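You operate a simulated robot arm through the tools that you are given. There is no shell and no other tool. Be economical: measure what you need, move in short steps, check, and stop when the job is done.

Carry out the task below with a simulated robot arm. There is one attempt and no reset: what you move stays moved.

## Task
Stir the streaky green paint and paint the tall block's top with it.
Fine: block on the rubber mat; stir and paint with the orange brush, then stand it in the jar. A coat counts when it lies all over at full strength: go over it till it gets no stronger.

Only the result counts: the job must be done as asked and must still hold three seconds after the hand-in. Knocking over, shifting, dropping, spilling or breaking anything else fails it.

## Robot
A 7-joint arm with a two-finger parallel gripper, fixed in place. Base frame: the origin is at the foot of the arm, x ahead of it, y to its left, z up; the work surface is at about z = 76. Lengths are in cm, angles in degrees, forces in N, time in s.
With the tool pointing down near the work surface it reaches from about 20 to 68 cm from the base axis. Its first joint turns from -66.0 to 66.0 degrees. Payload 2.4 kg.
Tool frame: the origin (TCP) lies between the finger pads and is the grasp point; the fingertips stand 3 cm ahead of it; z points along the fingers, y is the line along which they close. Largest opening 9.4 cm; finger width 2.8, thickness 1; the body of the gripper, 5 by 9.6 cm, starts 5.5 cm behind the TCP.
Orientation is told as [roll, pitch, yaw] about the base's x, y, z axes, in that order, counted from this pose: with the fingers straight down and closing along the base's y, the tool's x points along the base's -x, its y along +y and its z along -z.

## Interface
- The arm moves only by the tool step_arm. Its argument "plan" is a list of rows, each an object of numbers (a shift or turn left out is 0, a gripper value left out holds the last): "ax", "ay", "az": the turn, a rotation vector about the tool's x, y, z in rad; "dx", "dy", "dz": the shift along the tool's x, y, z in cm; "jaw": the gripper command, from -1 (fully open) to 1 (shut), values between in proportion. In form: [{"ax": .., "ay": .., "az": .., "dx": .., "dy": .., "dz": .., "jaw": ..}, ...]. A call has 1 to 12 rows; each row is the pose to reach, as a shift and turn from the pose commanded when the call began, along the tool's axes at that moment. Rows are played at 5 a second. More than 5 cm and 8.6 degrees between two rows, or a gripper value outside its range, and nothing of the call is played. A pose out of reach is approached as far as the arm can. The call stops where the force on the tool passes 40 N (or 10 N more than at its start, if that is more) or the arm is blocked; 0.2 s more then pass. Each finger travels about 15.3 cm/s and halts on what it meets, pressing with about 29 N; the grip force reading is that of the motor and also rises with nothing between the fingers. The clock runs only during rows and for 0.2 s after the last one: add rows that repeat a pose to give the fingers time. The reply holds the time, the measured pose of the TCP, the force on the tool along the base axes, the opening and the grip force, in the units named above and with some noise, with the torque about the TCP (base axes, N m) and any sound that the robot's microphone picked up.
- Cameras (640 x 400 px; columns grow to the right, rows downward): "scene" is fixed at [4, 47.43, 145.02]; the picture's right is [-0.75, -0.66, 0.00], its down [-0.35, 0.39, -0.85] and it looks along [0.57, -0.64, -0.52] (base axes); focal length 333 px, centre (320, 200). "wrist" rides on the gripper at [7.6, 1.4, -10.3] in the tool frame; the picture's right is [-0.18, 0.98, 0.00], its down [-0.75, -0.14, -0.64] and it looks along [-0.63, -0.12, 0.77] (tool axes); focal length 243 px, centre (320, 200). There is no depth. A picture from a camera that has moved, and an enlarged one, comes with that camera's place and axes in the base frame and with its lens.
- camera(camera): a new picture of that camera. No time passes.
- inspect(camera, box): a new picture of the part [left, top, right, bottom] of that camera's present view, enlarged. No time passes.
- hand_in(): hands the job in; it is judged then, once.

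Work in short steps. Places have to be worked out from the pictures, the camera data and where the tool is seen: move nearer, look again, correct. Check each grasp and each placing, and mend what went wrong. You have 120 turns and 76 pictures in all, those below and enlarged ones among them. Open the gripper and draw the arm clear of the work before you hand the job in, unless the task says otherwise; then end with one line.

The tools are called after "Emit:" as a command line: name --argument value ..., lists and objects as JSON in quotes. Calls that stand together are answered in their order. step_arm: Moves the arm, as the interface text tells. Its arguments: {"type":"object","properties":{"plan":{"type":"array","items":{"type":"object","properties":{"ax":{"type":"number"},"ay":{"type":"number"},"az":{"type":"number"},"dx":{"type":"number"},"dy":{"type":"number"},"dz":{"type":"number"},"jaw":{"type":"number"}}}}},"required":["plan"]} The other tools are called the same way: camera (camera) takes a picture; inspect (camera, box) takes an enlarged picture of a part of a camera's view; hand_in () hands the job in.

At the start:

```text
time_s: 0.0
ee_pos: [36.69, -16.6, 118.59]
ee_rot: [0.0, 0.0, 0.0]
contact_force: [-0.1, -0.7, -0.4]
ft_torque: [0.02, 0.01, -0.01]
finger_gap: 9.39
gripper_force: 0.0
```

scene: 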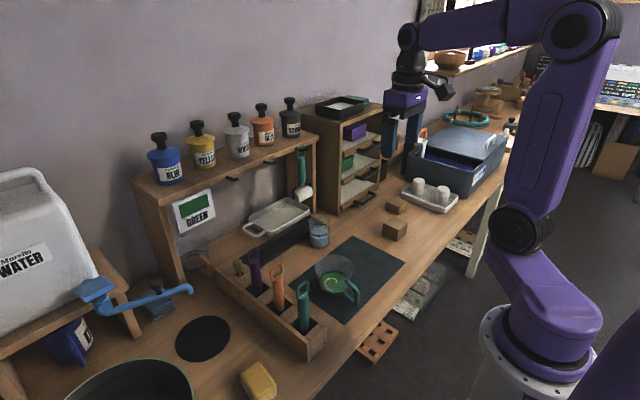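
wrist: 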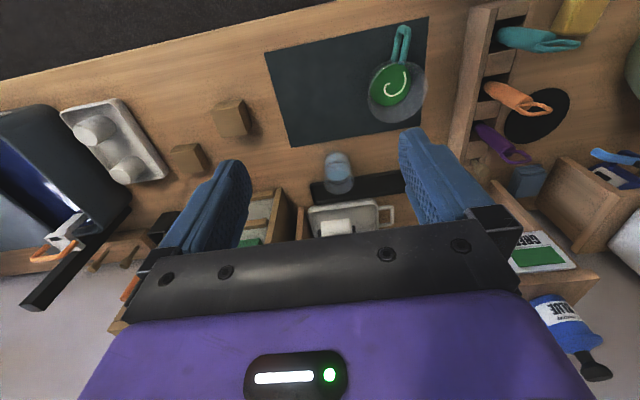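

I'll enlarge the main work area to identify the brush, the bowl, the jar, the blocks and the mat.

Emit:
inspect --camera "scene" --box '[220, 180, 420, 360]'

Emit:
inspect --camera "wrist" --box '[160, 0, 640, 240]'

Emit:
inspect --camera "scene" --box '[360, 60, 540, 240]'

```text
2.22 times, centred on (320, 270) of scene
camera zoom: at [4.0, 47.43, 145.02], right [-0.75, -0.66, 0.0], down [-0.35, 0.39, -0.85], along [0.57, -0.64, -0.52], focal length 740 px, centre (320, 44)
```

zoom: 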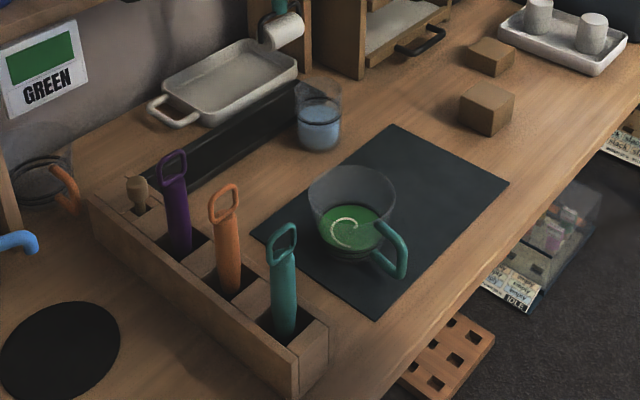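

```text
1.33 times, centred on (400, 120) of wrist
camera zoom: at [28.94, -15.2, 128.92], right [0.18, 0.98, 0.0], down [0.75, -0.14, 0.64], along [0.63, -0.12, -0.77], focal length 324 px, centre (213, 307)
```

zoom: 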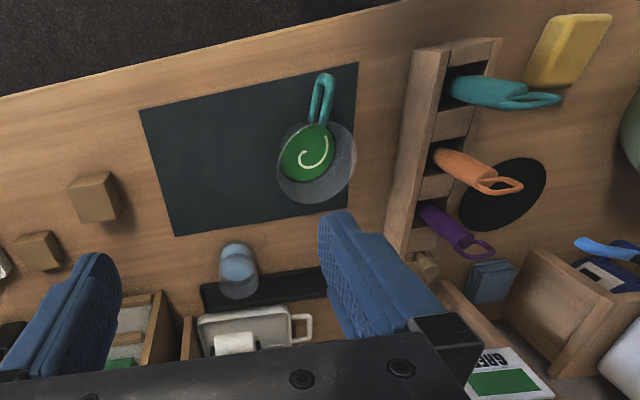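

```text
2.22 times, centred on (450, 150) of scene
camera zoom: at [4.0, 47.43, 145.02], right [-0.75, -0.66, 0.0], down [-0.35, 0.39, -0.85], along [0.57, -0.64, -0.52], focal length 740 px, centre (31, 311)
```

zoom: 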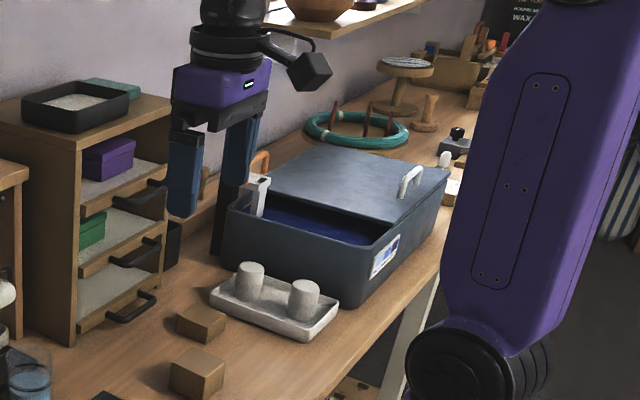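

The mat spans about x 35–55, y −27…2. The orange brush stands near (46.5, 13.4), with its handle running from z 81 to 96. Next I'll look closer at the blocks, the jar, and the glass at the left.

Emit:
inspect --camera "scene" --box '[370, 180, 450, 250]'

Emit:
inspect --camera "scene" --box '[180, 200, 370, 340]'

Emit:
inspect --camera "wrist" --box '[150, 80, 270, 200]'

Emit:
inspect --camera "wrist" --box '[340, 0, 600, 180]'

```text
5.71 times, centred on (410, 215) of scene
camera zoom: at [4.0, 47.43, 145.02], right [-0.75, -0.66, 0.0], down [-0.35, 0.39, -0.85], along [0.57, -0.64, -0.52], focal length 1904 px, centre (-194, 114)
```

zoom: 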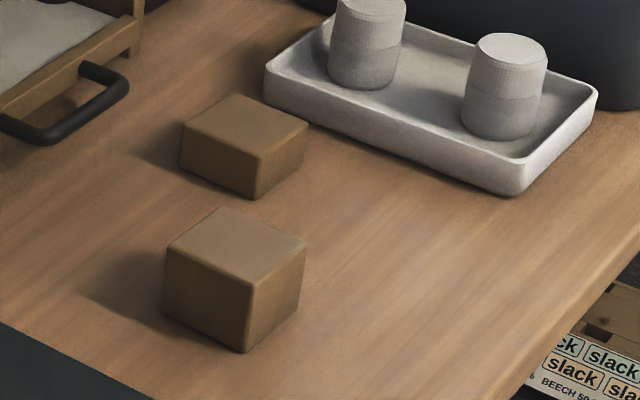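

```text
2.86 times, centred on (275, 270) of scene
camera zoom: at [4.0, 47.43, 145.02], right [-0.75, -0.66, 0.0], down [-0.35, 0.39, -0.85], along [0.57, -0.64, -0.52], focal length 952 px, centre (449, 0)
```

zoom: 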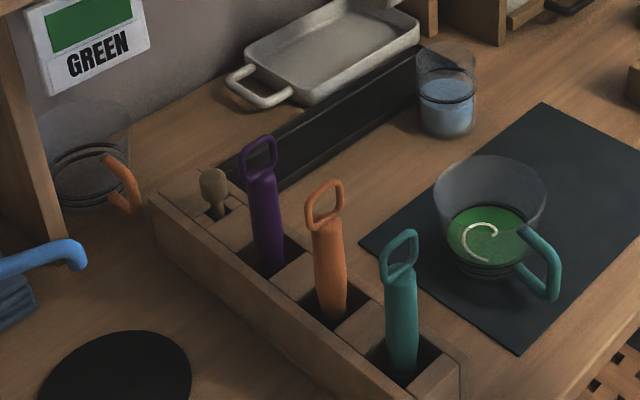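

```text
3.33 times, centred on (210, 140) of wrist
camera zoom: at [28.94, -15.2, 128.92], right [0.18, 0.98, 0.0], down [0.75, -0.14, 0.64], along [0.63, -0.12, -0.77], focal length 809 px, centre (687, 400)
```

zoom: 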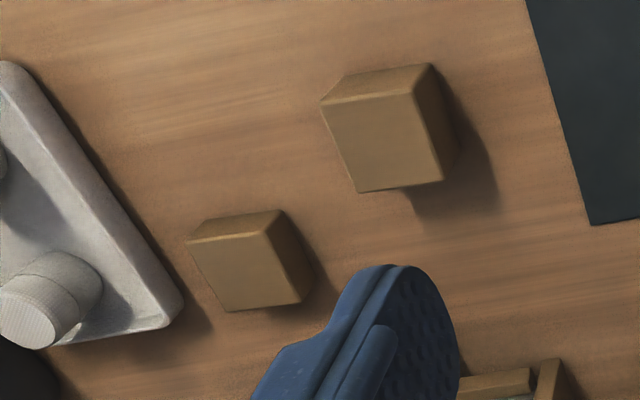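

```text
2.22 times, centred on (470, 90) of wrist
camera zoom: at [28.94, -15.2, 128.92], right [0.18, 0.98, 0.0], down [0.75, -0.14, 0.64], along [0.63, -0.12, -0.77], focal length 539 px, centre (-13, 444)
```

zoom: 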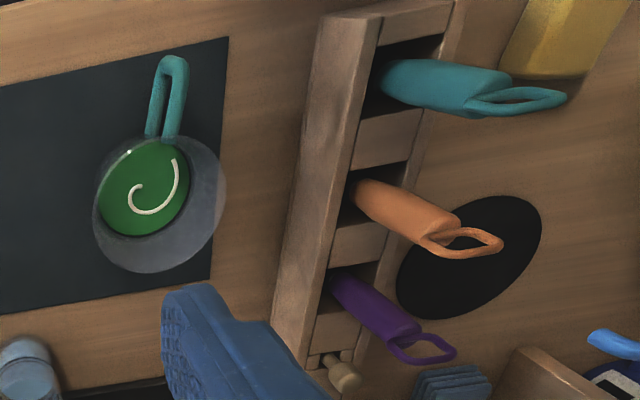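

The near cube is the taller block: about 6×6 cm and 4.8 high, centred near (45.8, −37.1). I'll move above it, staying high, and look again.

Emit:
step_arm --plan '[{"dx": -1.3, "dy": -2.9, "dz": 2.6, "jaw": -1}, {"dx": -2.6, "dy": -5.9, "dz": 5.3}, {"dx": -3.9, "dy": -8.8, "dz": 8}, {"dx": -5.2, "dy": -11.7, "dz": 10.6}, {"dx": -6.5, "dy": -14.6, "dz": 13.2}, {"dx": -7.8, "dy": -17.5, "dz": 15.9}, {"dx": -9.1, "dy": -20.5, "dz": 18.6}, {"dx": -9.1, "dy": -20.5, "dz": 18.6}]'

Emit:
camera --camera "wrist"

Emit:
camera --camera "scene"

```text
time_s: 1.8
ee_pos: [45.56, -36.76, 99.84]
ee_rot: [0.0, 0.0, 0.0]
contact_force: [-0.4, 0.5, 0.2]
ft_torque: [0.03, 0.02, 0.06]
finger_gap: 9.42
gripper_force: 0.0
```

```text
66 pictures are left
camera wrist: at [37.9, -35.48, 110.16], right [0.18, 0.98, 0.0], down [0.75, -0.14, 0.64], along [0.63, -0.12, -0.77], focal length 243 px, centre (320, 200)
```

wrist: 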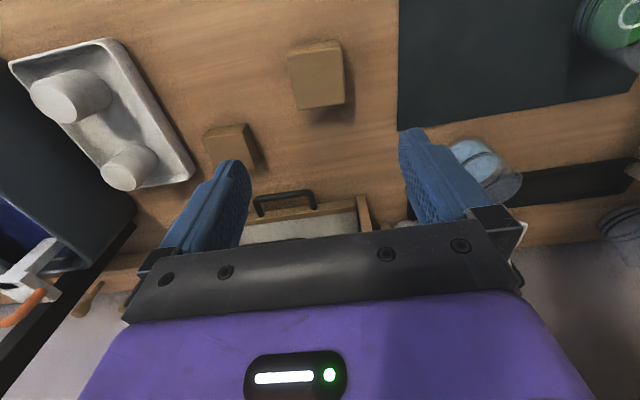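

```text
65 pictures are left
```

scene: 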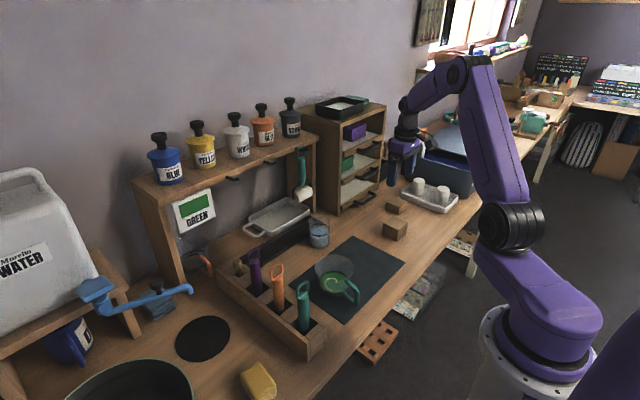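

The block is square to the axes, centred near (45.2, −37.1) with its top at about 80.8. I'll descend over it with the jaws open.

Emit:
step_arm --plan '[{"dx": 0.36, "dy": -0.34, "dz": 4}, {"dx": 0.36, "dy": -0.34, "dz": 8}, {"dx": 0.36, "dy": -0.34, "dz": 12}, {"dx": 0.36, "dy": -0.34, "dz": 14}, {"dx": 0.36, "dy": -0.34, "dz": 14}]'

Emit:
camera --camera "wrist"

Emit:
inspect --camera "scene" --box '[350, 150, 470, 250]'

```text
time_s: 3.0
ee_pos: [45.24, -37.35, 85.91]
ee_rot: [0.0, 0.1, 0.0]
contact_force: [-0.3, -0.1, 0.8]
ft_torque: [-0.01, 0.03, -0.02]
finger_gap: 9.39
gripper_force: 0.0
```

```text
64 pictures are left
camera wrist: at [37.45, -36.02, 96.32], right [0.18, 0.98, 0.0], down [0.75, -0.14, 0.64], along [0.63, -0.12, -0.77], focal length 243 px, centre (320, 200)
```

wrist: 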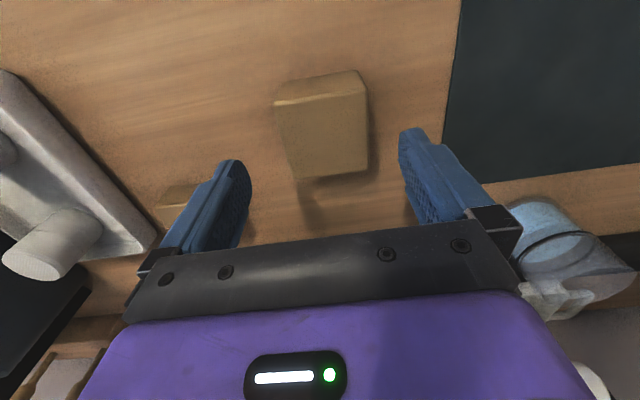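

```text
4.00 times, centred on (410, 200) of scene
camera zoom: at [4.0, 47.43, 145.02], right [-0.75, -0.66, 0.0], down [-0.35, 0.39, -0.85], along [0.57, -0.64, -0.52], focal length 1333 px, centre (-40, 200)
```

zoom: 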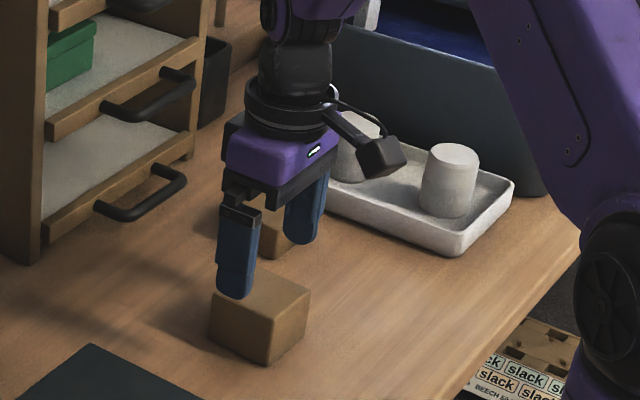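

The block is centred near (44.9, −37.0). I'll descend to z ≈ 80.2 and close.

Emit:
step_arm --plan '[{"dx": 0.2, "dy": 0.25, "dz": 3}, {"dx": 0.2, "dy": 0.25, "dz": 5.6}, {"dx": 0.2, "dy": 0.25, "dz": 5.6, "jaw": -0.2}, {"dx": 0.2, "dy": 0.25, "dz": 5.6, "jaw": 0.4}, {"dx": 0.2, "dy": 0.25, "dz": 5.6, "jaw": 0.4}]'

```text
time_s: 4.2
ee_pos: [45.17, -37.09, 80.52]
ee_rot: [0.0, 0.1, -0.1]
contact_force: [-0.3, 0.1, 0.2]
ft_torque: [-0.03, 0.03, -0.01]
finger_gap: 6.41
gripper_force: 29.2
```

It's gripped at 6.4 cm width. I'll lift 6 cm and check.

Emit:
step_arm --plan '[{"dz": -1, "jaw": 0.4}, {"dz": -3}, {"dz": -6}, {"dz": -6}]'

Emit:
camera --camera "wrist"

```text
time_s: 5.2
ee_pos: [44.94, -37.08, 86.33]
ee_rot: [0.1, -0.1, 0.0]
contact_force: [0.3, 0.7, 0.0]
ft_torque: [0.0, -0.01, 0.0]
finger_gap: 2.82
gripper_force: 0.0
```

```text
62 pictures are left
camera wrist: at [37.28, -35.7, 96.63], right [0.18, 0.98, 0.0], down [0.75, -0.14, 0.64], along [0.63, -0.12, -0.77], focal length 243 px, centre (320, 200)
```

wrist: 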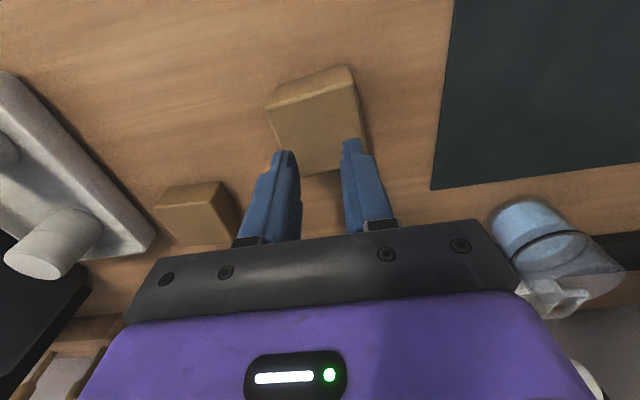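

The block slipped out. I'll check its pose before regrasping.

Emit:
inspect --camera "scene" --box '[350, 150, 470, 250]'

Emit:
inspect --camera "wrist" --box '[230, 40, 400, 200]'

```text
4.00 times, centred on (410, 200) of scene
camera zoom: at [4.0, 47.43, 145.02], right [-0.75, -0.66, 0.0], down [-0.35, 0.39, -0.85], along [0.57, -0.64, -0.52], focal length 1333 px, centre (-40, 200)
```

zoom: 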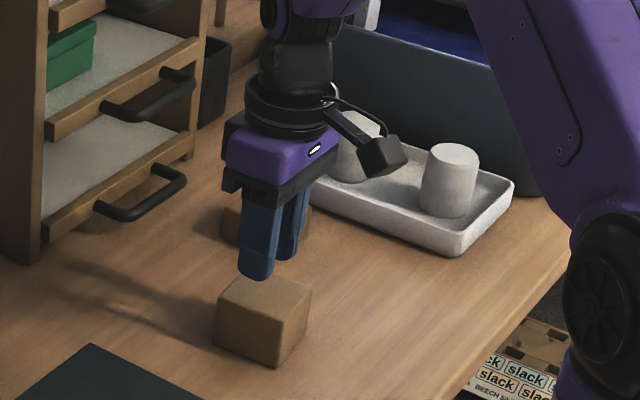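

```text
2.50 times, centred on (315, 120) of wrist
camera zoom: at [37.28, -35.7, 96.63], right [0.18, 0.98, 0.0], down [0.75, -0.14, 0.64], along [0.63, -0.12, -0.77], focal length 606 px, centre (332, 400)
```

zoom: 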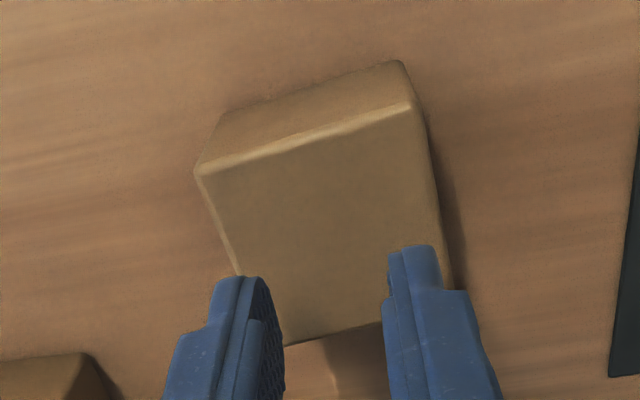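

The block is now yawed about +8° and centred near (44.6, −36.9). I'll open, align the yaw, and look again.

Emit:
step_arm --plan '[{"jaw": -1, "dx": 0.3, "dy": 0.15, "az": -0.07}, {"dx": 0.3, "dy": 0.15, "az": -0.13}, {"dx": 0.3, "dy": 0.15, "az": -0.13}]'

Emit:
inspect --camera "wrist" --box '[200, 40, 440, 240]'

```text
time_s: 6.0
ee_pos: [44.79, -36.91, 86.21]
ee_rot: [0.0, -0.1, 7.5]
contact_force: [0.7, 0.3, -0.7]
ft_torque: [0.02, -0.02, 0.06]
finger_gap: 9.38
gripper_force: 0.1
```

```text
2.00 times, centred on (320, 140) of wrist
camera zoom: at [36.98, -36.61, 96.62], right [0.05, 1.0, 0.0], down [0.77, -0.04, 0.64], along [0.64, -0.03, -0.77], focal length 485 px, centre (320, 320)
```

zoom: 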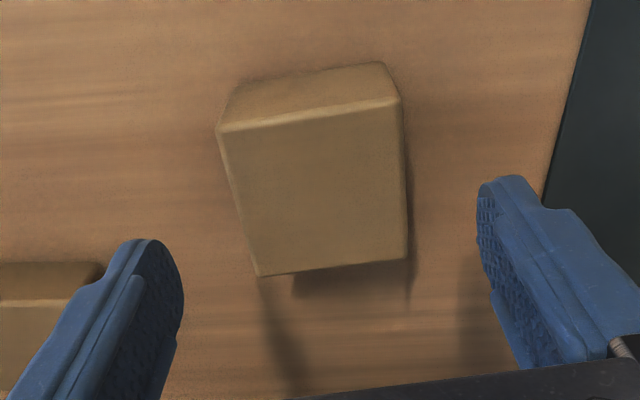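

The block is about 5.8 cm wide at roughly 6° yaw, centred at (44.66, −36.94). I'll descend to z ≈ 79.8, close fully with time to settle, and hold there.

Emit:
step_arm --plan '[{"dx": 0.1, "az": 0.025, "dz": 3}, {"dx": 0.1, "az": 0.025, "dz": 5.5}, {"dx": 0.1, "az": 0.025, "dz": 6.4}, {"dx": 0.1, "az": 0.025, "dz": 6.4, "jaw": 0.0}, {"dx": 0.1, "az": 0.025, "dz": 6.4, "jaw": 1}, {"dx": 0.1, "az": 0.025, "dz": 6.4, "jaw": 1}, {"dx": 0.1, "az": 0.025, "dz": 6.4, "jaw": 1}]'

Emit:
inspect --camera "wrist" --box '[200, 40, 440, 240]'

Emit:
inspect --camera "scene" --box '[350, 150, 470, 250]'

```text
time_s: 7.6
ee_pos: [44.9, -37.01, 80.1]
ee_rot: [0.1, 0.0, 6.0]
contact_force: [0.7, 0.2, 1.9]
ft_torque: [-0.05, -0.02, 0.03]
finger_gap: 6.4
gripper_force: 28.8
```

```text
2.00 times, centred on (320, 140) of wrist
camera zoom: at [37.06, -36.5, 90.38], right [0.08, 1.0, 0.0], down [0.76, -0.06, 0.64], along [0.64, -0.05, -0.77], focal length 485 px, centre (320, 320)
```

zoom: 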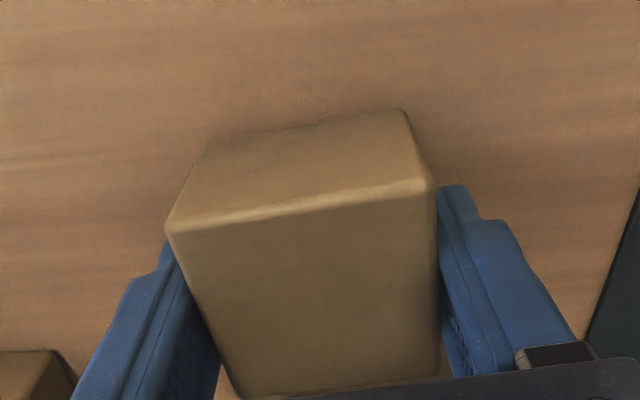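

```text
4.00 times, centred on (410, 200) of scene
camera zoom: at [4.0, 47.43, 145.02], right [-0.75, -0.66, 0.0], down [-0.35, 0.39, -0.85], along [0.57, -0.64, -0.52], focal length 1333 px, centre (-40, 200)
```

zoom: 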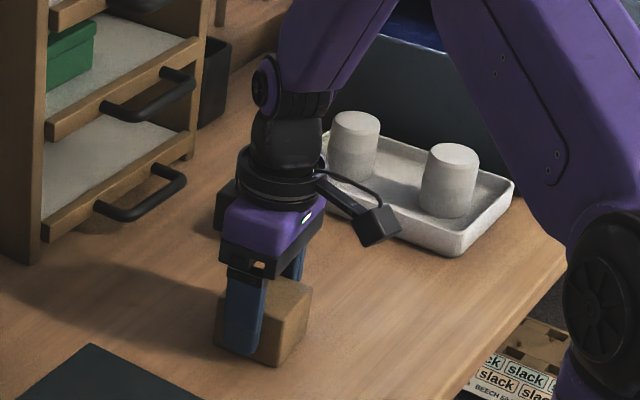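

The gap is again 6.4 at full grip force. I'll lift slowly by 1.5 cm and check.

Emit:
step_arm --plan '[{"dz": -0.2, "jaw": 1}, {"dz": -0.5}, {"dz": -0.8}, {"dz": -1.1}, {"dz": -1.5}]'

Emit:
inspect --camera "wrist" --box '[200, 40, 440, 240]'

```text
time_s: 8.8
ee_pos: [44.72, -37.1, 81.38]
ee_rot: [-0.1, 0.0, 6.0]
contact_force: [0.3, 0.1, -0.5]
ft_torque: [0.01, -0.02, 0.03]
finger_gap: 6.39
gripper_force: 29.0
```

```text
2.00 times, centred on (320, 140) of wrist
camera zoom: at [36.98, -36.51, 91.76], right [0.08, 1.0, 0.0], down [0.76, -0.06, 0.64], along [0.64, -0.05, -0.77], focal length 485 px, centre (320, 320)
```

zoom: 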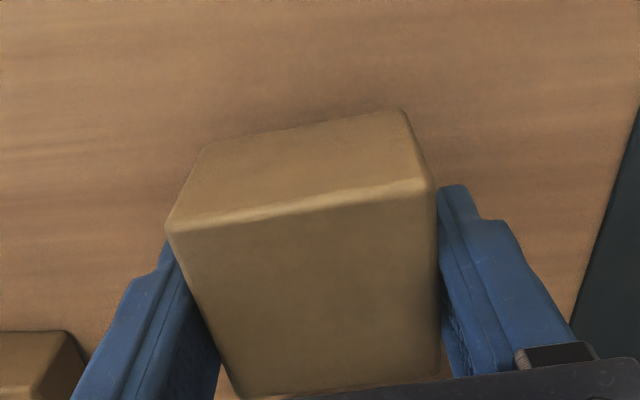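

The block rises with the hand. I'll lift further and carry it smoothly to the mat at about (45, −20), clear of the cup and the jar.

Emit:
step_arm --plan '[{"dz": -1, "jaw": 1}, {"dz": -2.5}, {"dz": -4, "dy": 0.5, "dx": -0.06}, {"dz": -5, "dy": 2, "dx": -0.25}, {"dz": -5, "dy": 4, "dx": -0.5}, {"dz": -5, "dy": 6.5, "dx": -0.8}, {"dz": -5, "dy": 9, "dx": -1.1}, {"dz": -5, "dy": 11.5, "dx": -1.4}, {"dz": -5, "dy": 14, "dx": -1.7}, {"dz": -5, "dy": 16, "dx": -1.95}, {"dz": -5, "dy": 16.97, "dx": -2.085}, {"dz": -5, "dy": 16.97, "dx": -2.085}]'

Emit:
camera --camera "wrist"

Emit:
inspect --camera "scene" --box '[220, 160, 440, 310]'

```text
time_s: 11.4
ee_pos: [45.12, -19.81, 86.45]
ee_rot: [0.1, 0.0, 5.9]
contact_force: [0.1, 0.2, -1.4]
ft_torque: [-0.01, -0.01, -0.01]
finger_gap: 6.39
gripper_force: 29.2
```

```text
55 pictures are left
camera wrist: at [37.33, -19.26, 96.8], right [0.08, 1.0, 0.0], down [0.76, -0.06, 0.64], along [0.64, -0.05, -0.77], focal length 243 px, centre (320, 200)
```

wrist: 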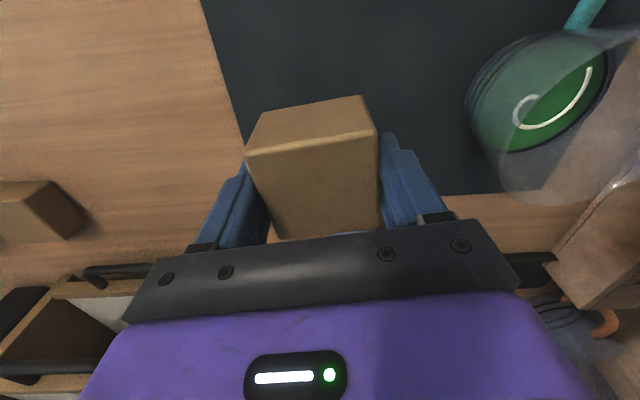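

```text
2.67 times, centred on (330, 235) of scene
camera zoom: at [4.0, 47.43, 145.02], right [-0.75, -0.66, 0.0], down [-0.35, 0.39, -0.85], along [0.57, -0.64, -0.52], focal length 889 px, centre (293, 107)
```

zoom: 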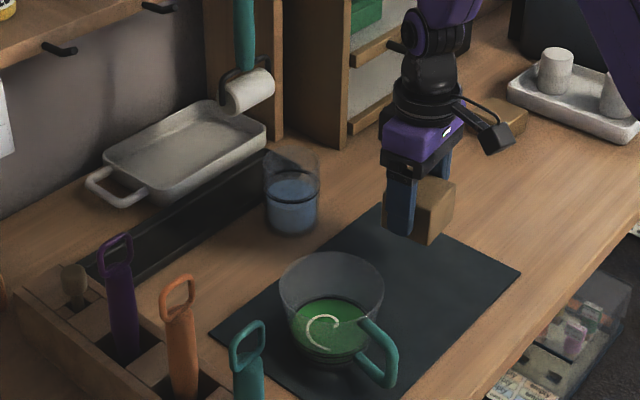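

It's held over the mat. I'll lower gently towards contact.

Emit:
step_arm --plan '[{"dz": 2, "jaw": 1}, {"dz": 4}, {"dz": 5.2}, {"dz": 5.7}, {"dz": 5.9}, {"dz": 5.9}]'

```text
time_s: 12.8
ee_pos: [45.22, -19.96, 80.57]
ee_rot: [0.0, 0.0, 6.0]
contact_force: [0.4, 1.2, -1.4]
ft_torque: [0.03, -0.02, 0.01]
finger_gap: 6.41
gripper_force: 29.4
```

Emit:
step_arm --plan '[{"dz": 0.15, "jaw": 1}, {"dz": 0.3}, {"dz": 0.3}]'

Emit:
inspect --camera "scene" --box '[330, 200, 410, 260]'

```text
time_s: 13.6
ee_pos: [45.05, -19.88, 80.24]
ee_rot: [0.0, 0.0, 6.1]
contact_force: [-5.1, 2.4, 23.1]
ft_torque: [0.02, 0.06, 0.0]
finger_gap: 6.42
gripper_force: 28.7
```

```text
6.67 times, centred on (370, 230) of scene
camera zoom: at [3.95, 47.45, 145.01], right [-0.75, -0.66, 0.0], down [-0.35, 0.39, -0.85], along [0.57, -0.64, -0.52], focal length 2222 px, centre (-13, 0)
```

zoom: 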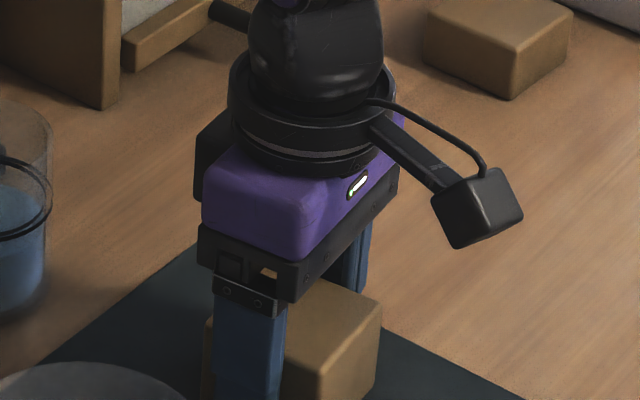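

The block is resting on the mat (23 N contact). I'll release and rise straight up.

Emit:
step_arm --plan '[{"dz": -0.2, "jaw": 0.1}, {"dz": -0.2, "jaw": -1}, {"dz": -0.2, "jaw": -1}, {"dz": -3}, {"dz": -7}, {"dz": -11.5}, {"dz": -16}, {"dz": -20}, {"dz": -20}]'

Emit:
camera --camera "wrist"

Emit:
inspect --camera "scene" --box '[220, 160, 440, 340]'

```text
time_s: 15.6
ee_pos: [45.12, -19.88, 100.39]
ee_rot: [0.0, 0.0, 6.0]
contact_force: [-0.4, -0.4, -0.3]
ft_torque: [0.03, 0.03, 0.0]
finger_gap: 9.41
gripper_force: 0.2
```

```text
52 pictures are left
camera wrist: at [37.4, -19.4, 110.63], right [0.08, 1.0, 0.0], down [0.76, -0.06, 0.64], along [0.64, -0.05, -0.77], focal length 243 px, centre (320, 200)
```

wrist: 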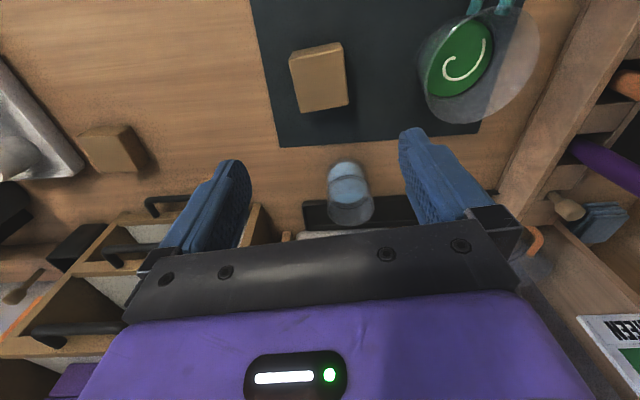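

```text
2.22 times, centred on (330, 250) of scene
camera zoom: at [4.0, 47.43, 145.02], right [-0.75, -0.66, 0.0], down [-0.35, 0.39, -0.85], along [0.57, -0.64, -0.52], focal length 740 px, centre (298, 89)
```

zoom: 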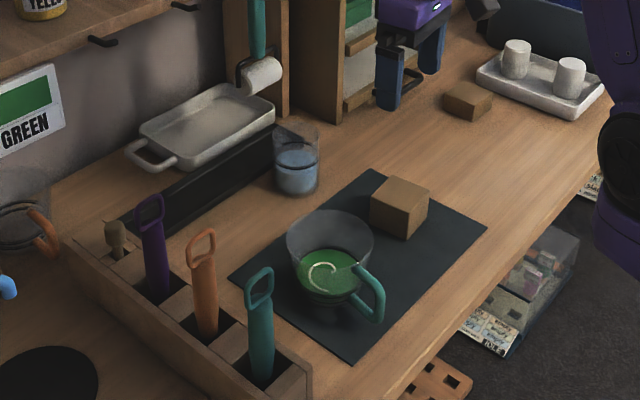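

The block stands on the mat at about (45.1, −20). Paint surface is at about z 78.8, centred (44.1, −3.9), with the cup rim at z ≈ 85.7. Next I'll move high above the orange brush with yaw back at 0.

Emit:
step_arm --plan '[{"dz": -4, "az": 0.03}, {"dz": -8, "dx": -0.1, "dy": 1, "az": 0.06}, {"dz": -9, "dx": -0.6, "dy": 5, "az": 0.105}, {"dz": -9, "dx": -1.2, "dy": 9, "az": 0.105}, {"dz": -9, "dx": -1.8, "dy": 13.5, "az": 0.105}, {"dz": -9, "dx": -2.4, "dy": 18, "az": 0.105}, {"dz": -9, "dx": -3.1, "dy": 22.5, "az": 0.105}, {"dz": -9, "dx": -3.7, "dy": 27, "az": 0.105}, {"dz": -9, "dx": -4.2, "dy": 31, "az": 0.105}, {"dz": -9, "dx": -4.47, "dy": 33, "az": 0.105}, {"dz": -9, "dx": -4.47, "dy": 33, "az": 0.105}]'

Emit:
camera --camera "wrist"

Emit:
camera --camera "scene"

```text
time_s: 18.0
ee_pos: [45.77, 13.44, 109.04]
ee_rot: [0.0, 0.0, 0.0]
contact_force: [-0.2, 0.9, 1.0]
ft_torque: [-0.03, -0.01, -0.02]
finger_gap: 9.41
gripper_force: 0.1
```

```text
50 pictures are left
camera wrist: at [38.15, 14.71, 119.48], right [0.18, 0.98, 0.0], down [0.75, -0.14, 0.64], along [0.63, -0.12, -0.77], focal length 243 px, centre (320, 200)
```

wrist: 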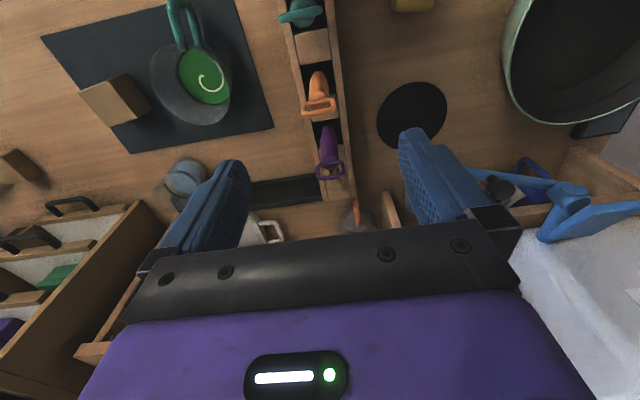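

```text
49 pictures are left
```

scene: 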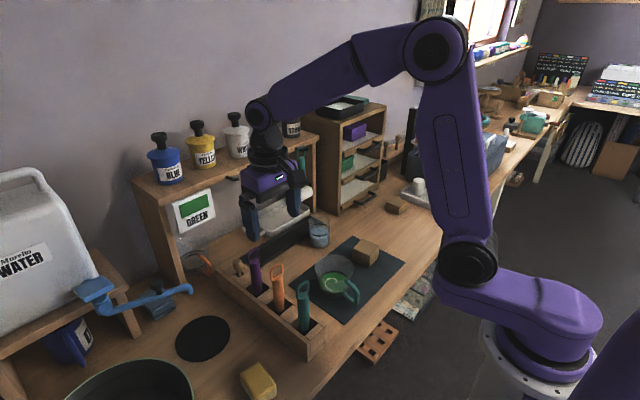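

Emit:
inspect --camera "wrist" --box '[260, 0, 380, 200]'

Emit:
inspect --camera "scene" --box '[230, 230, 330, 350]'

```text
2.00 times, centred on (320, 100) of wrist
camera zoom: at [38.15, 14.71, 119.48], right [0.18, 0.98, 0.0], down [0.75, -0.14, 0.64], along [0.63, -0.12, -0.77], focal length 485 px, centre (320, 400)
```

zoom: 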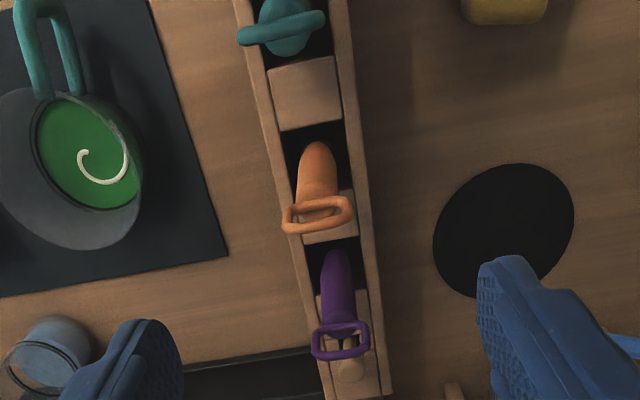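

```text
3.33 times, centred on (280, 290) of scene
camera zoom: at [4.0, 47.43, 145.02], right [-0.75, -0.66, 0.0], down [-0.35, 0.39, -0.85], along [0.57, -0.64, -0.52], focal length 1111 px, centre (453, -100)
```

zoom: 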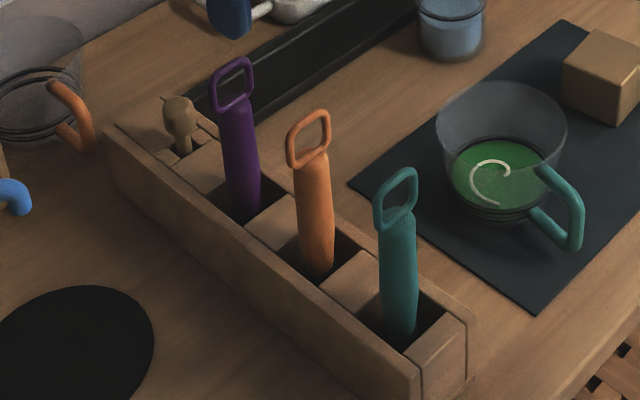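

The handle is about 2.4 cm wide, with a loop at z ≈ 93–96.5 that is wide along y. I'll descend to just above it and check alignment. The TCP must stay above about 92 so the palm clears the loop.

Emit:
step_arm --plan '[{"dx": -0.7, "dz": 4}, {"dx": -0.7, "dz": 8}, {"dx": -0.7, "dz": 10.5}, {"dx": -0.7, "dz": 10.5}]'

Emit:
camera --camera "wrist"

Emit:
inspect --camera "scene" --box '[210, 180, 330, 330]'

```text
time_s: 19.0
ee_pos: [46.65, 13.37, 98.83]
ee_rot: [0.0, 0.1, 0.0]
contact_force: [0.1, 0.7, -0.1]
ft_torque: [0.01, 0.01, -0.01]
finger_gap: 9.4
gripper_force: 0.0
```

```text
46 pictures are left
camera wrist: at [38.92, 14.7, 109.18], right [0.18, 0.98, 0.0], down [0.75, -0.14, 0.64], along [0.63, -0.12, -0.77], focal length 243 px, centre (320, 200)
```

wrist: 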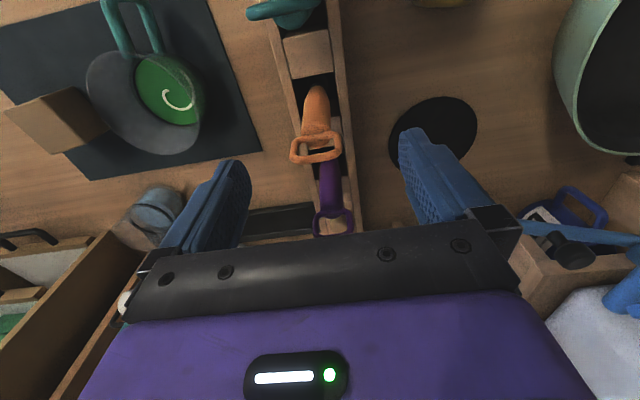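

```text
2.67 times, centred on (270, 255) of scene
camera zoom: at [4.0, 47.43, 145.02], right [-0.75, -0.66, 0.0], down [-0.35, 0.39, -0.85], along [0.57, -0.64, -0.52], focal length 889 px, centre (453, 53)
```

zoom: 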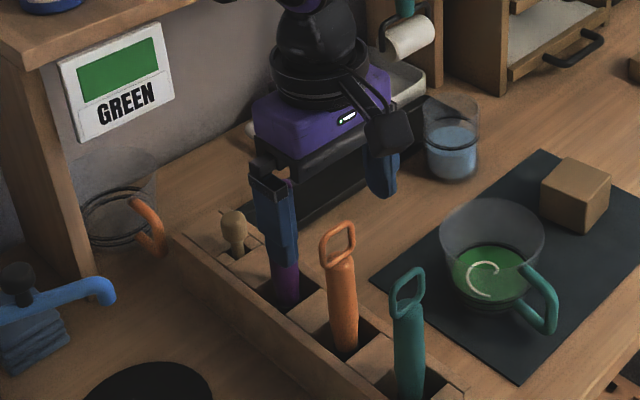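

The loop centre is near (46.3, 13.2). I'll descend to z ≈ 92.4 and close in stages.

Emit:
step_arm --plan '[{"dx": 0.2, "dy": -0.1, "dz": 2.5}, {"dx": 0.2, "dy": -0.1, "dz": 5}, {"dx": 0.2, "dy": -0.1, "dz": 6.4}, {"dx": 0.2, "dy": -0.1, "dz": 6.4}]'

Emit:
inspect --camera "scene" --box '[210, 200, 330, 340]'

Emit:
inspect --camera "wrist" --box '[200, 60, 440, 260]'

```text
time_s: 20.0
ee_pos: [46.48, 13.37, 92.43]
ee_rot: [0.0, 0.1, 0.0]
contact_force: [0.4, -0.3, 0.7]
ft_torque: [0.01, -0.02, 0.01]
finger_gap: 9.41
gripper_force: 0.1
```

```text
2.86 times, centred on (270, 270) of scene
camera zoom: at [4.0, 47.43, 145.02], right [-0.75, -0.66, 0.0], down [-0.35, 0.39, -0.85], along [0.57, -0.64, -0.52], focal length 952 px, centre (463, 0)
```

zoom: 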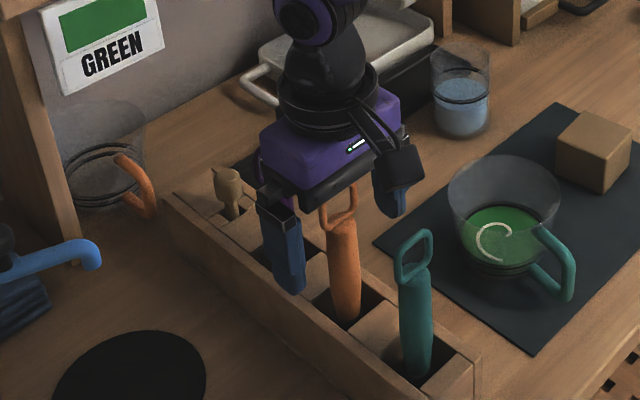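

```text
2.00 times, centred on (320, 160) of wrist
camera zoom: at [38.77, 14.7, 102.67], right [0.18, 0.98, 0.0], down [0.75, -0.14, 0.64], along [0.63, -0.12, -0.77], focal length 485 px, centre (320, 280)
```

zoom: 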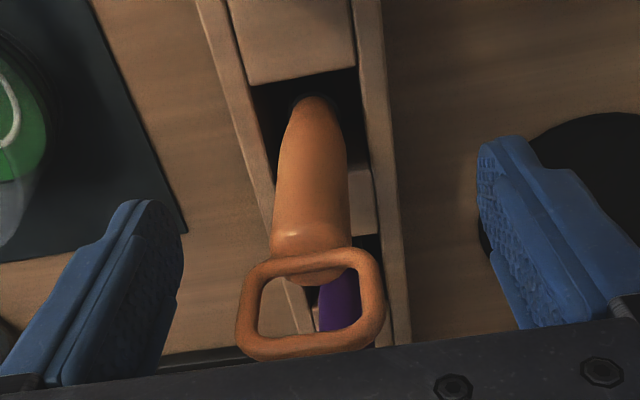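

The loop sits between the fingers below the palm, with no contact. I'll close gradually.

Emit:
step_arm --plan '[{"jaw": -0.4}, {"jaw": 0.1}, {"jaw": 0.3}, {"jaw": 0.6}, {"jaw": 1}, {"jaw": 1}]'

Emit:
inspect --camera "wrist" --box '[200, 60, 440, 260]'

```text
time_s: 21.4
ee_pos: [46.53, 13.3, 92.34]
ee_rot: [-0.1, -0.1, 0.1]
contact_force: [-0.6, -0.1, 0.6]
ft_torque: [0.03, 0.0, -0.01]
finger_gap: 3.7
gripper_force: 28.9
```

```text
2.00 times, centred on (320, 160) of wrist
camera zoom: at [38.77, 14.7, 102.69], right [0.18, 0.98, 0.0], down [0.75, -0.14, 0.64], along [0.63, -0.12, -0.77], focal length 485 px, centre (320, 280)
```

zoom: 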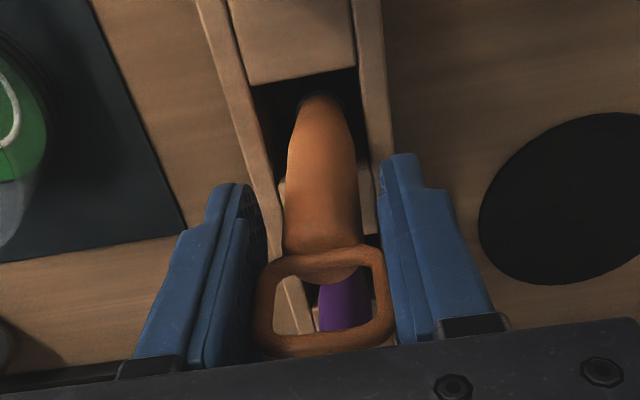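

The loop is gripped at 3.7 cm. I'll lift slowly to free the brush.

Emit:
step_arm --plan '[{"dz": -0.2, "jaw": 1}, {"dz": -0.6}, {"dz": -1.2}, {"dz": -2}, {"dz": -3}, {"dz": -4.2}, {"dz": -5.5}, {"dz": -7}, {"dz": -8.5}, {"dz": -10}, {"dz": -12}, {"dz": -12}]'

Emit:
inspect --camera "scene" --box '[210, 150, 370, 330]'

Emit:
camera --camera "wrist"

```text
time_s: 24.0
ee_pos: [46.54, 13.36, 104.26]
ee_rot: [0.0, 0.0, 0.0]
contact_force: [-0.3, 0.3, -0.8]
ft_torque: [-0.01, 0.0, -0.04]
finger_gap: 3.69
gripper_force: 29.1
```

```text
2.22 times, centred on (290, 240) of scene
camera zoom: at [4.0, 47.43, 145.02], right [-0.75, -0.66, 0.0], down [-0.35, 0.39, -0.85], along [0.57, -0.64, -0.52], focal length 740 px, centre (387, 111)
```

zoom: 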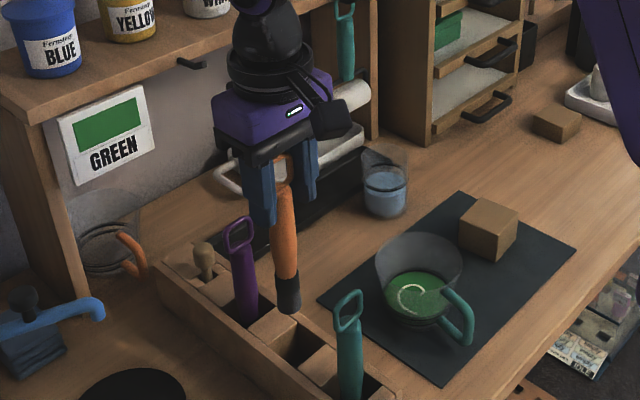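

```text
40 pictures are left
camera wrist: at [38.85, 14.72, 114.61], right [0.18, 0.98, 0.0], down [0.75, -0.14, 0.64], along [0.63, -0.12, -0.77], focal length 243 px, centre (320, 200)
```

wrist: 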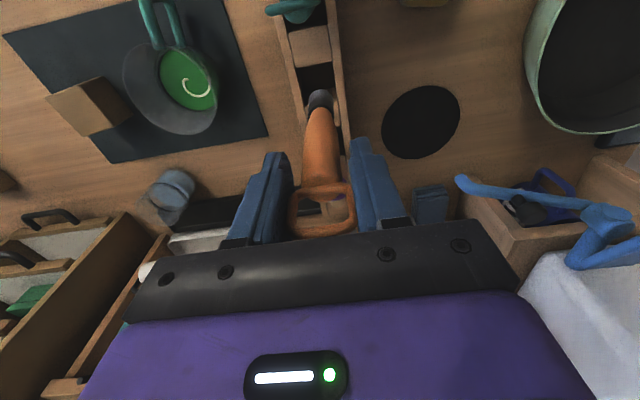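

The brush hangs nearly vertical, with its bristle tip about 14.7 cm below the TCP. I'll carry it over the cup centre at (44.2, −3.9), keeping the tip above the rim.

Emit:
step_arm --plan '[{"dz": -1, "dy": -1, "jaw": 1}, {"dz": -1.5, "dy": -3}, {"dz": -1.5, "dy": -5.5}, {"dz": -1.5, "dy": -8, "dx": 0.5}, {"dz": -1.5, "dy": -10.5, "dx": 1}, {"dz": -1.5, "dy": -13, "dx": 1.5}, {"dz": -1.5, "dy": -15.5, "dx": 2}, {"dz": -1.5, "dy": -17, "dx": 2.2}, {"dz": -1.5, "dy": -17.3, "dx": 2.2}, {"dz": -1.5, "dy": -17.3, "dx": 2.2}]'

Emit:
inspect --camera "scene" --box '[250, 150, 410, 330]'

Emit:
inspect --camera "wrist" --box '[200, 0, 440, 240]'

```text
time_s: 26.2
ee_pos: [44.35, -4.03, 105.92]
ee_rot: [0.0, 0.0, 0.0]
contact_force: [0.4, 0.4, -0.7]
ft_torque: [0.04, 0.05, -0.02]
finger_gap: 3.7
gripper_force: 29.1
```

```text
2.22 times, centred on (330, 240) of scene
camera zoom: at [4.0, 47.43, 145.02], right [-0.75, -0.66, 0.0], down [-0.35, 0.39, -0.85], along [0.56, -0.64, -0.52], focal length 740 px, centre (298, 111)
```

zoom: 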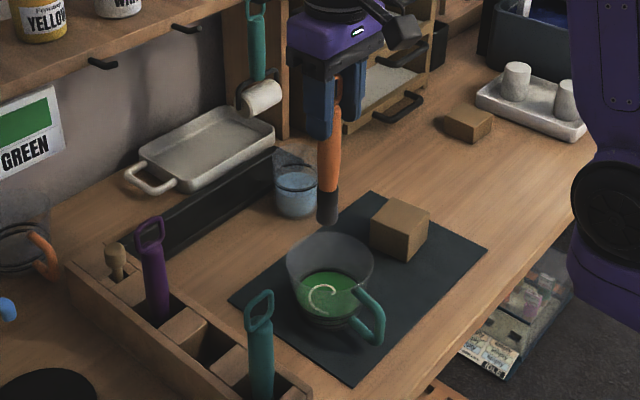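

```text
1.67 times, centred on (320, 120) of wrist
camera zoom: at [36.65, -2.75, 116.28], right [0.18, 0.98, 0.0], down [0.75, -0.14, 0.64], along [0.63, -0.12, -0.77], focal length 404 px, centre (320, 333)
```

zoom: 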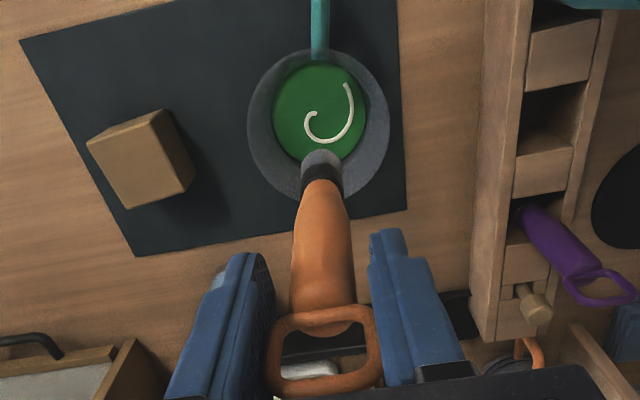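

The tip is at about (44.3, −4.0) and the cup centre at about (43.9, −4.1). I'll descend to just above the paint.

Emit:
step_arm --plan '[{"dx": 0.3, "dy": -0.1, "dz": 2, "jaw": 1}, {"dx": 0.3, "dy": -0.1, "dz": 4}, {"dx": 0.3, "dy": -0.1, "dz": 6}, {"dx": 0.3, "dy": -0.1, "dz": 8}, {"dx": 0.3, "dy": -0.1, "dz": 10}, {"dx": 0.3, "dy": -0.1, "dz": 11.5}, {"dx": 0.3, "dy": -0.1, "dz": 12.4}, {"dx": 0.3, "dy": -0.1, "dz": 12.4}]'

Emit:
inspect --camera "scene" --box '[290, 200, 390, 320]'

Emit:
inspect --camera "wrist" --box '[240, 0, 400, 160]'

```text
time_s: 28.0
ee_pos: [43.9, -3.99, 93.35]
ee_rot: [0.0, 0.0, 0.1]
contact_force: [0.6, -0.5, -1.1]
ft_torque: [0.03, 0.01, 0.0]
finger_gap: 3.69
gripper_force: 28.9
```

```text
3.33 times, centred on (340, 260) of scene
camera zoom: at [4.0, 47.43, 145.02], right [-0.75, -0.66, 0.0], down [-0.35, 0.39, -0.85], along [0.57, -0.64, -0.52], focal length 1111 px, centre (253, 0)
```

zoom: 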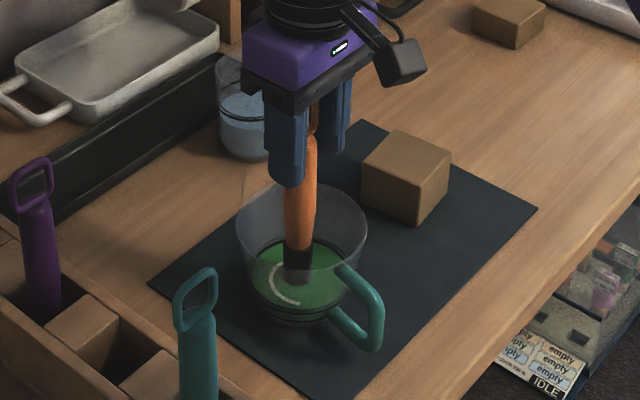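

```text
2.50 times, centred on (320, 80) of wrist
camera zoom: at [36.29, -2.74, 103.75], right [0.18, 0.98, 0.0], down [0.75, -0.14, 0.64], along [0.63, -0.12, -0.77], focal length 606 px, centre (320, 500)
```

zoom: 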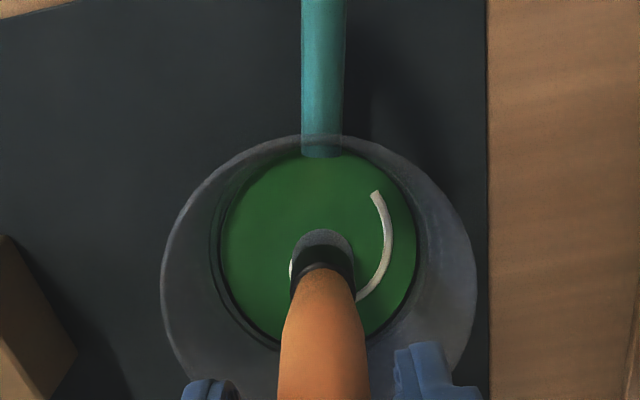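

The tip is centred over the paint. I'll lower in small steps while watching the force.

Emit:
step_arm --plan '[{"dz": 0.4, "jaw": 1}, {"dz": 0.8}, {"dz": 1.1}, {"dz": 1.1}]'

Emit:
inspect --camera "scene" --box '[290, 220, 370, 310]'

```text
time_s: 29.0
ee_pos: [44.04, -4.04, 92.39]
ee_rot: [0.0, 0.0, 0.0]
contact_force: [0.6, 0.7, -0.6]
ft_torque: [0.01, -0.01, -0.01]
finger_gap: 3.7
gripper_force: 28.8
```

```text
4.44 times, centred on (330, 265) of scene
camera zoom: at [4.0, 47.43, 145.02], right [-0.75, -0.66, 0.0], down [-0.35, 0.39, -0.85], along [0.57, -0.64, -0.52], focal length 1481 px, centre (276, -89)
```

zoom: 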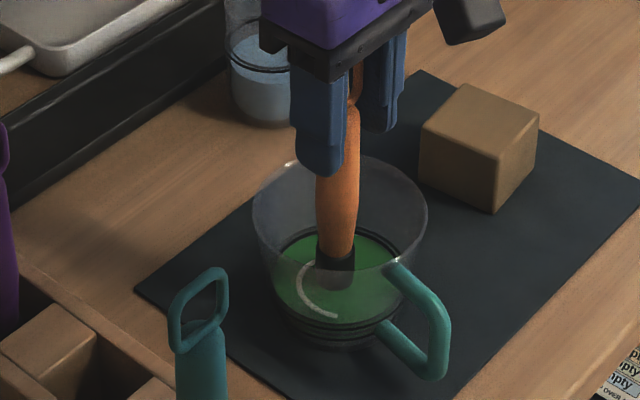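

No floor contact yet. I'll go down slightly more and start stirring in a circle of radius 1.5 cm.

Emit:
step_arm --plan '[{"dz": 0.4, "jaw": 1}, {"dz": 0.4, "dx": 0.8}, {"dz": 0.4, "dx": 1.5}, {"dz": 0.4, "dx": 1.3, "dy": 0.75}, {"dz": 0.4, "dx": 0.75, "dy": 1.3}, {"dz": 0.4, "dx": 0, "dy": 1.5}, {"dz": 0.4, "dx": -0.75, "dy": 1.3}, {"dz": 0.4, "dx": -1.3, "dy": 0.75}, {"dz": 0.4, "dx": -1.5, "dy": 0}, {"dz": 0.4, "dx": -1.3, "dy": -0.75}, {"dz": 0.4, "dx": -0.75, "dy": -1.3}, {"dz": 0.4, "dx": 0, "dy": -1.5}]'

Emit:
inspect --camera "scene" --box '[290, 220, 370, 310]'

```text
time_s: 31.6
ee_pos: [44.07, -5.63, 92.06]
ee_rot: [0.0, 0.0, 0.0]
contact_force: [0.5, -0.5, -0.8]
ft_torque: [0.0, 0.0, 0.01]
finger_gap: 3.69
gripper_force: 28.7
```

```text
4.44 times, centred on (330, 265) of scene
camera zoom: at [4.0, 47.43, 145.02], right [-0.75, -0.66, 0.0], down [-0.35, 0.39, -0.85], along [0.57, -0.64, -0.52], focal length 1481 px, centre (276, -89)
```

zoom: 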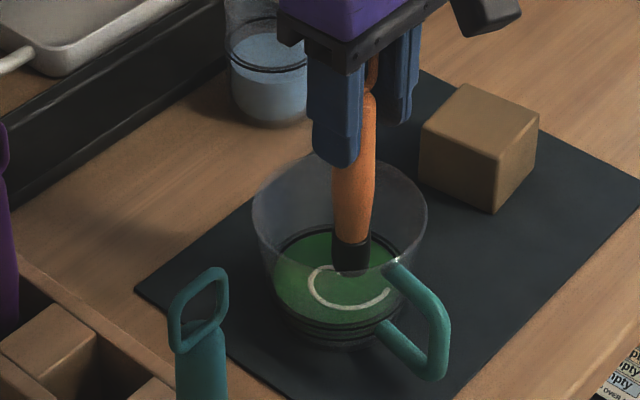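

The streak is still there and I feel no contact. I'll probe deeper slowly to find the floor.

Emit:
step_arm --plan '[{"dy": 0.8, "dz": 0.2, "jaw": 1}, {"dy": 1.5, "dz": 0.4}, {"dy": 1.5, "dz": 0.6}, {"dy": 1.5, "dz": 0.8}, {"dy": 1.5, "dz": 0.8}]'

Emit:
inspect --camera "scene" --box '[300, 230, 360, 300]'

```text
time_s: 32.8
ee_pos: [44.02, -4.19, 91.22]
ee_rot: [0.0, -0.1, 0.1]
contact_force: [0.2, -5.1, 20.7]
ft_torque: [-0.74, -0.27, -0.05]
finger_gap: 3.74
gripper_force: 28.7
```

```text
5.71 times, centred on (330, 265) of scene
camera zoom: at [3.97, 47.42, 145.02], right [-0.75, -0.66, 0.0], down [-0.35, 0.39, -0.85], along [0.57, -0.64, -0.52], focal length 1904 px, centre (263, -171)
```

zoom: 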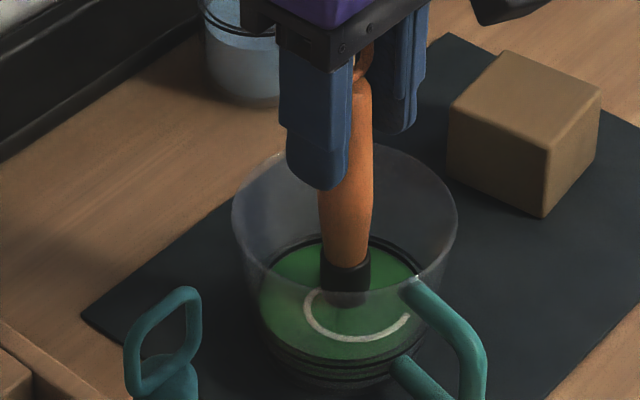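

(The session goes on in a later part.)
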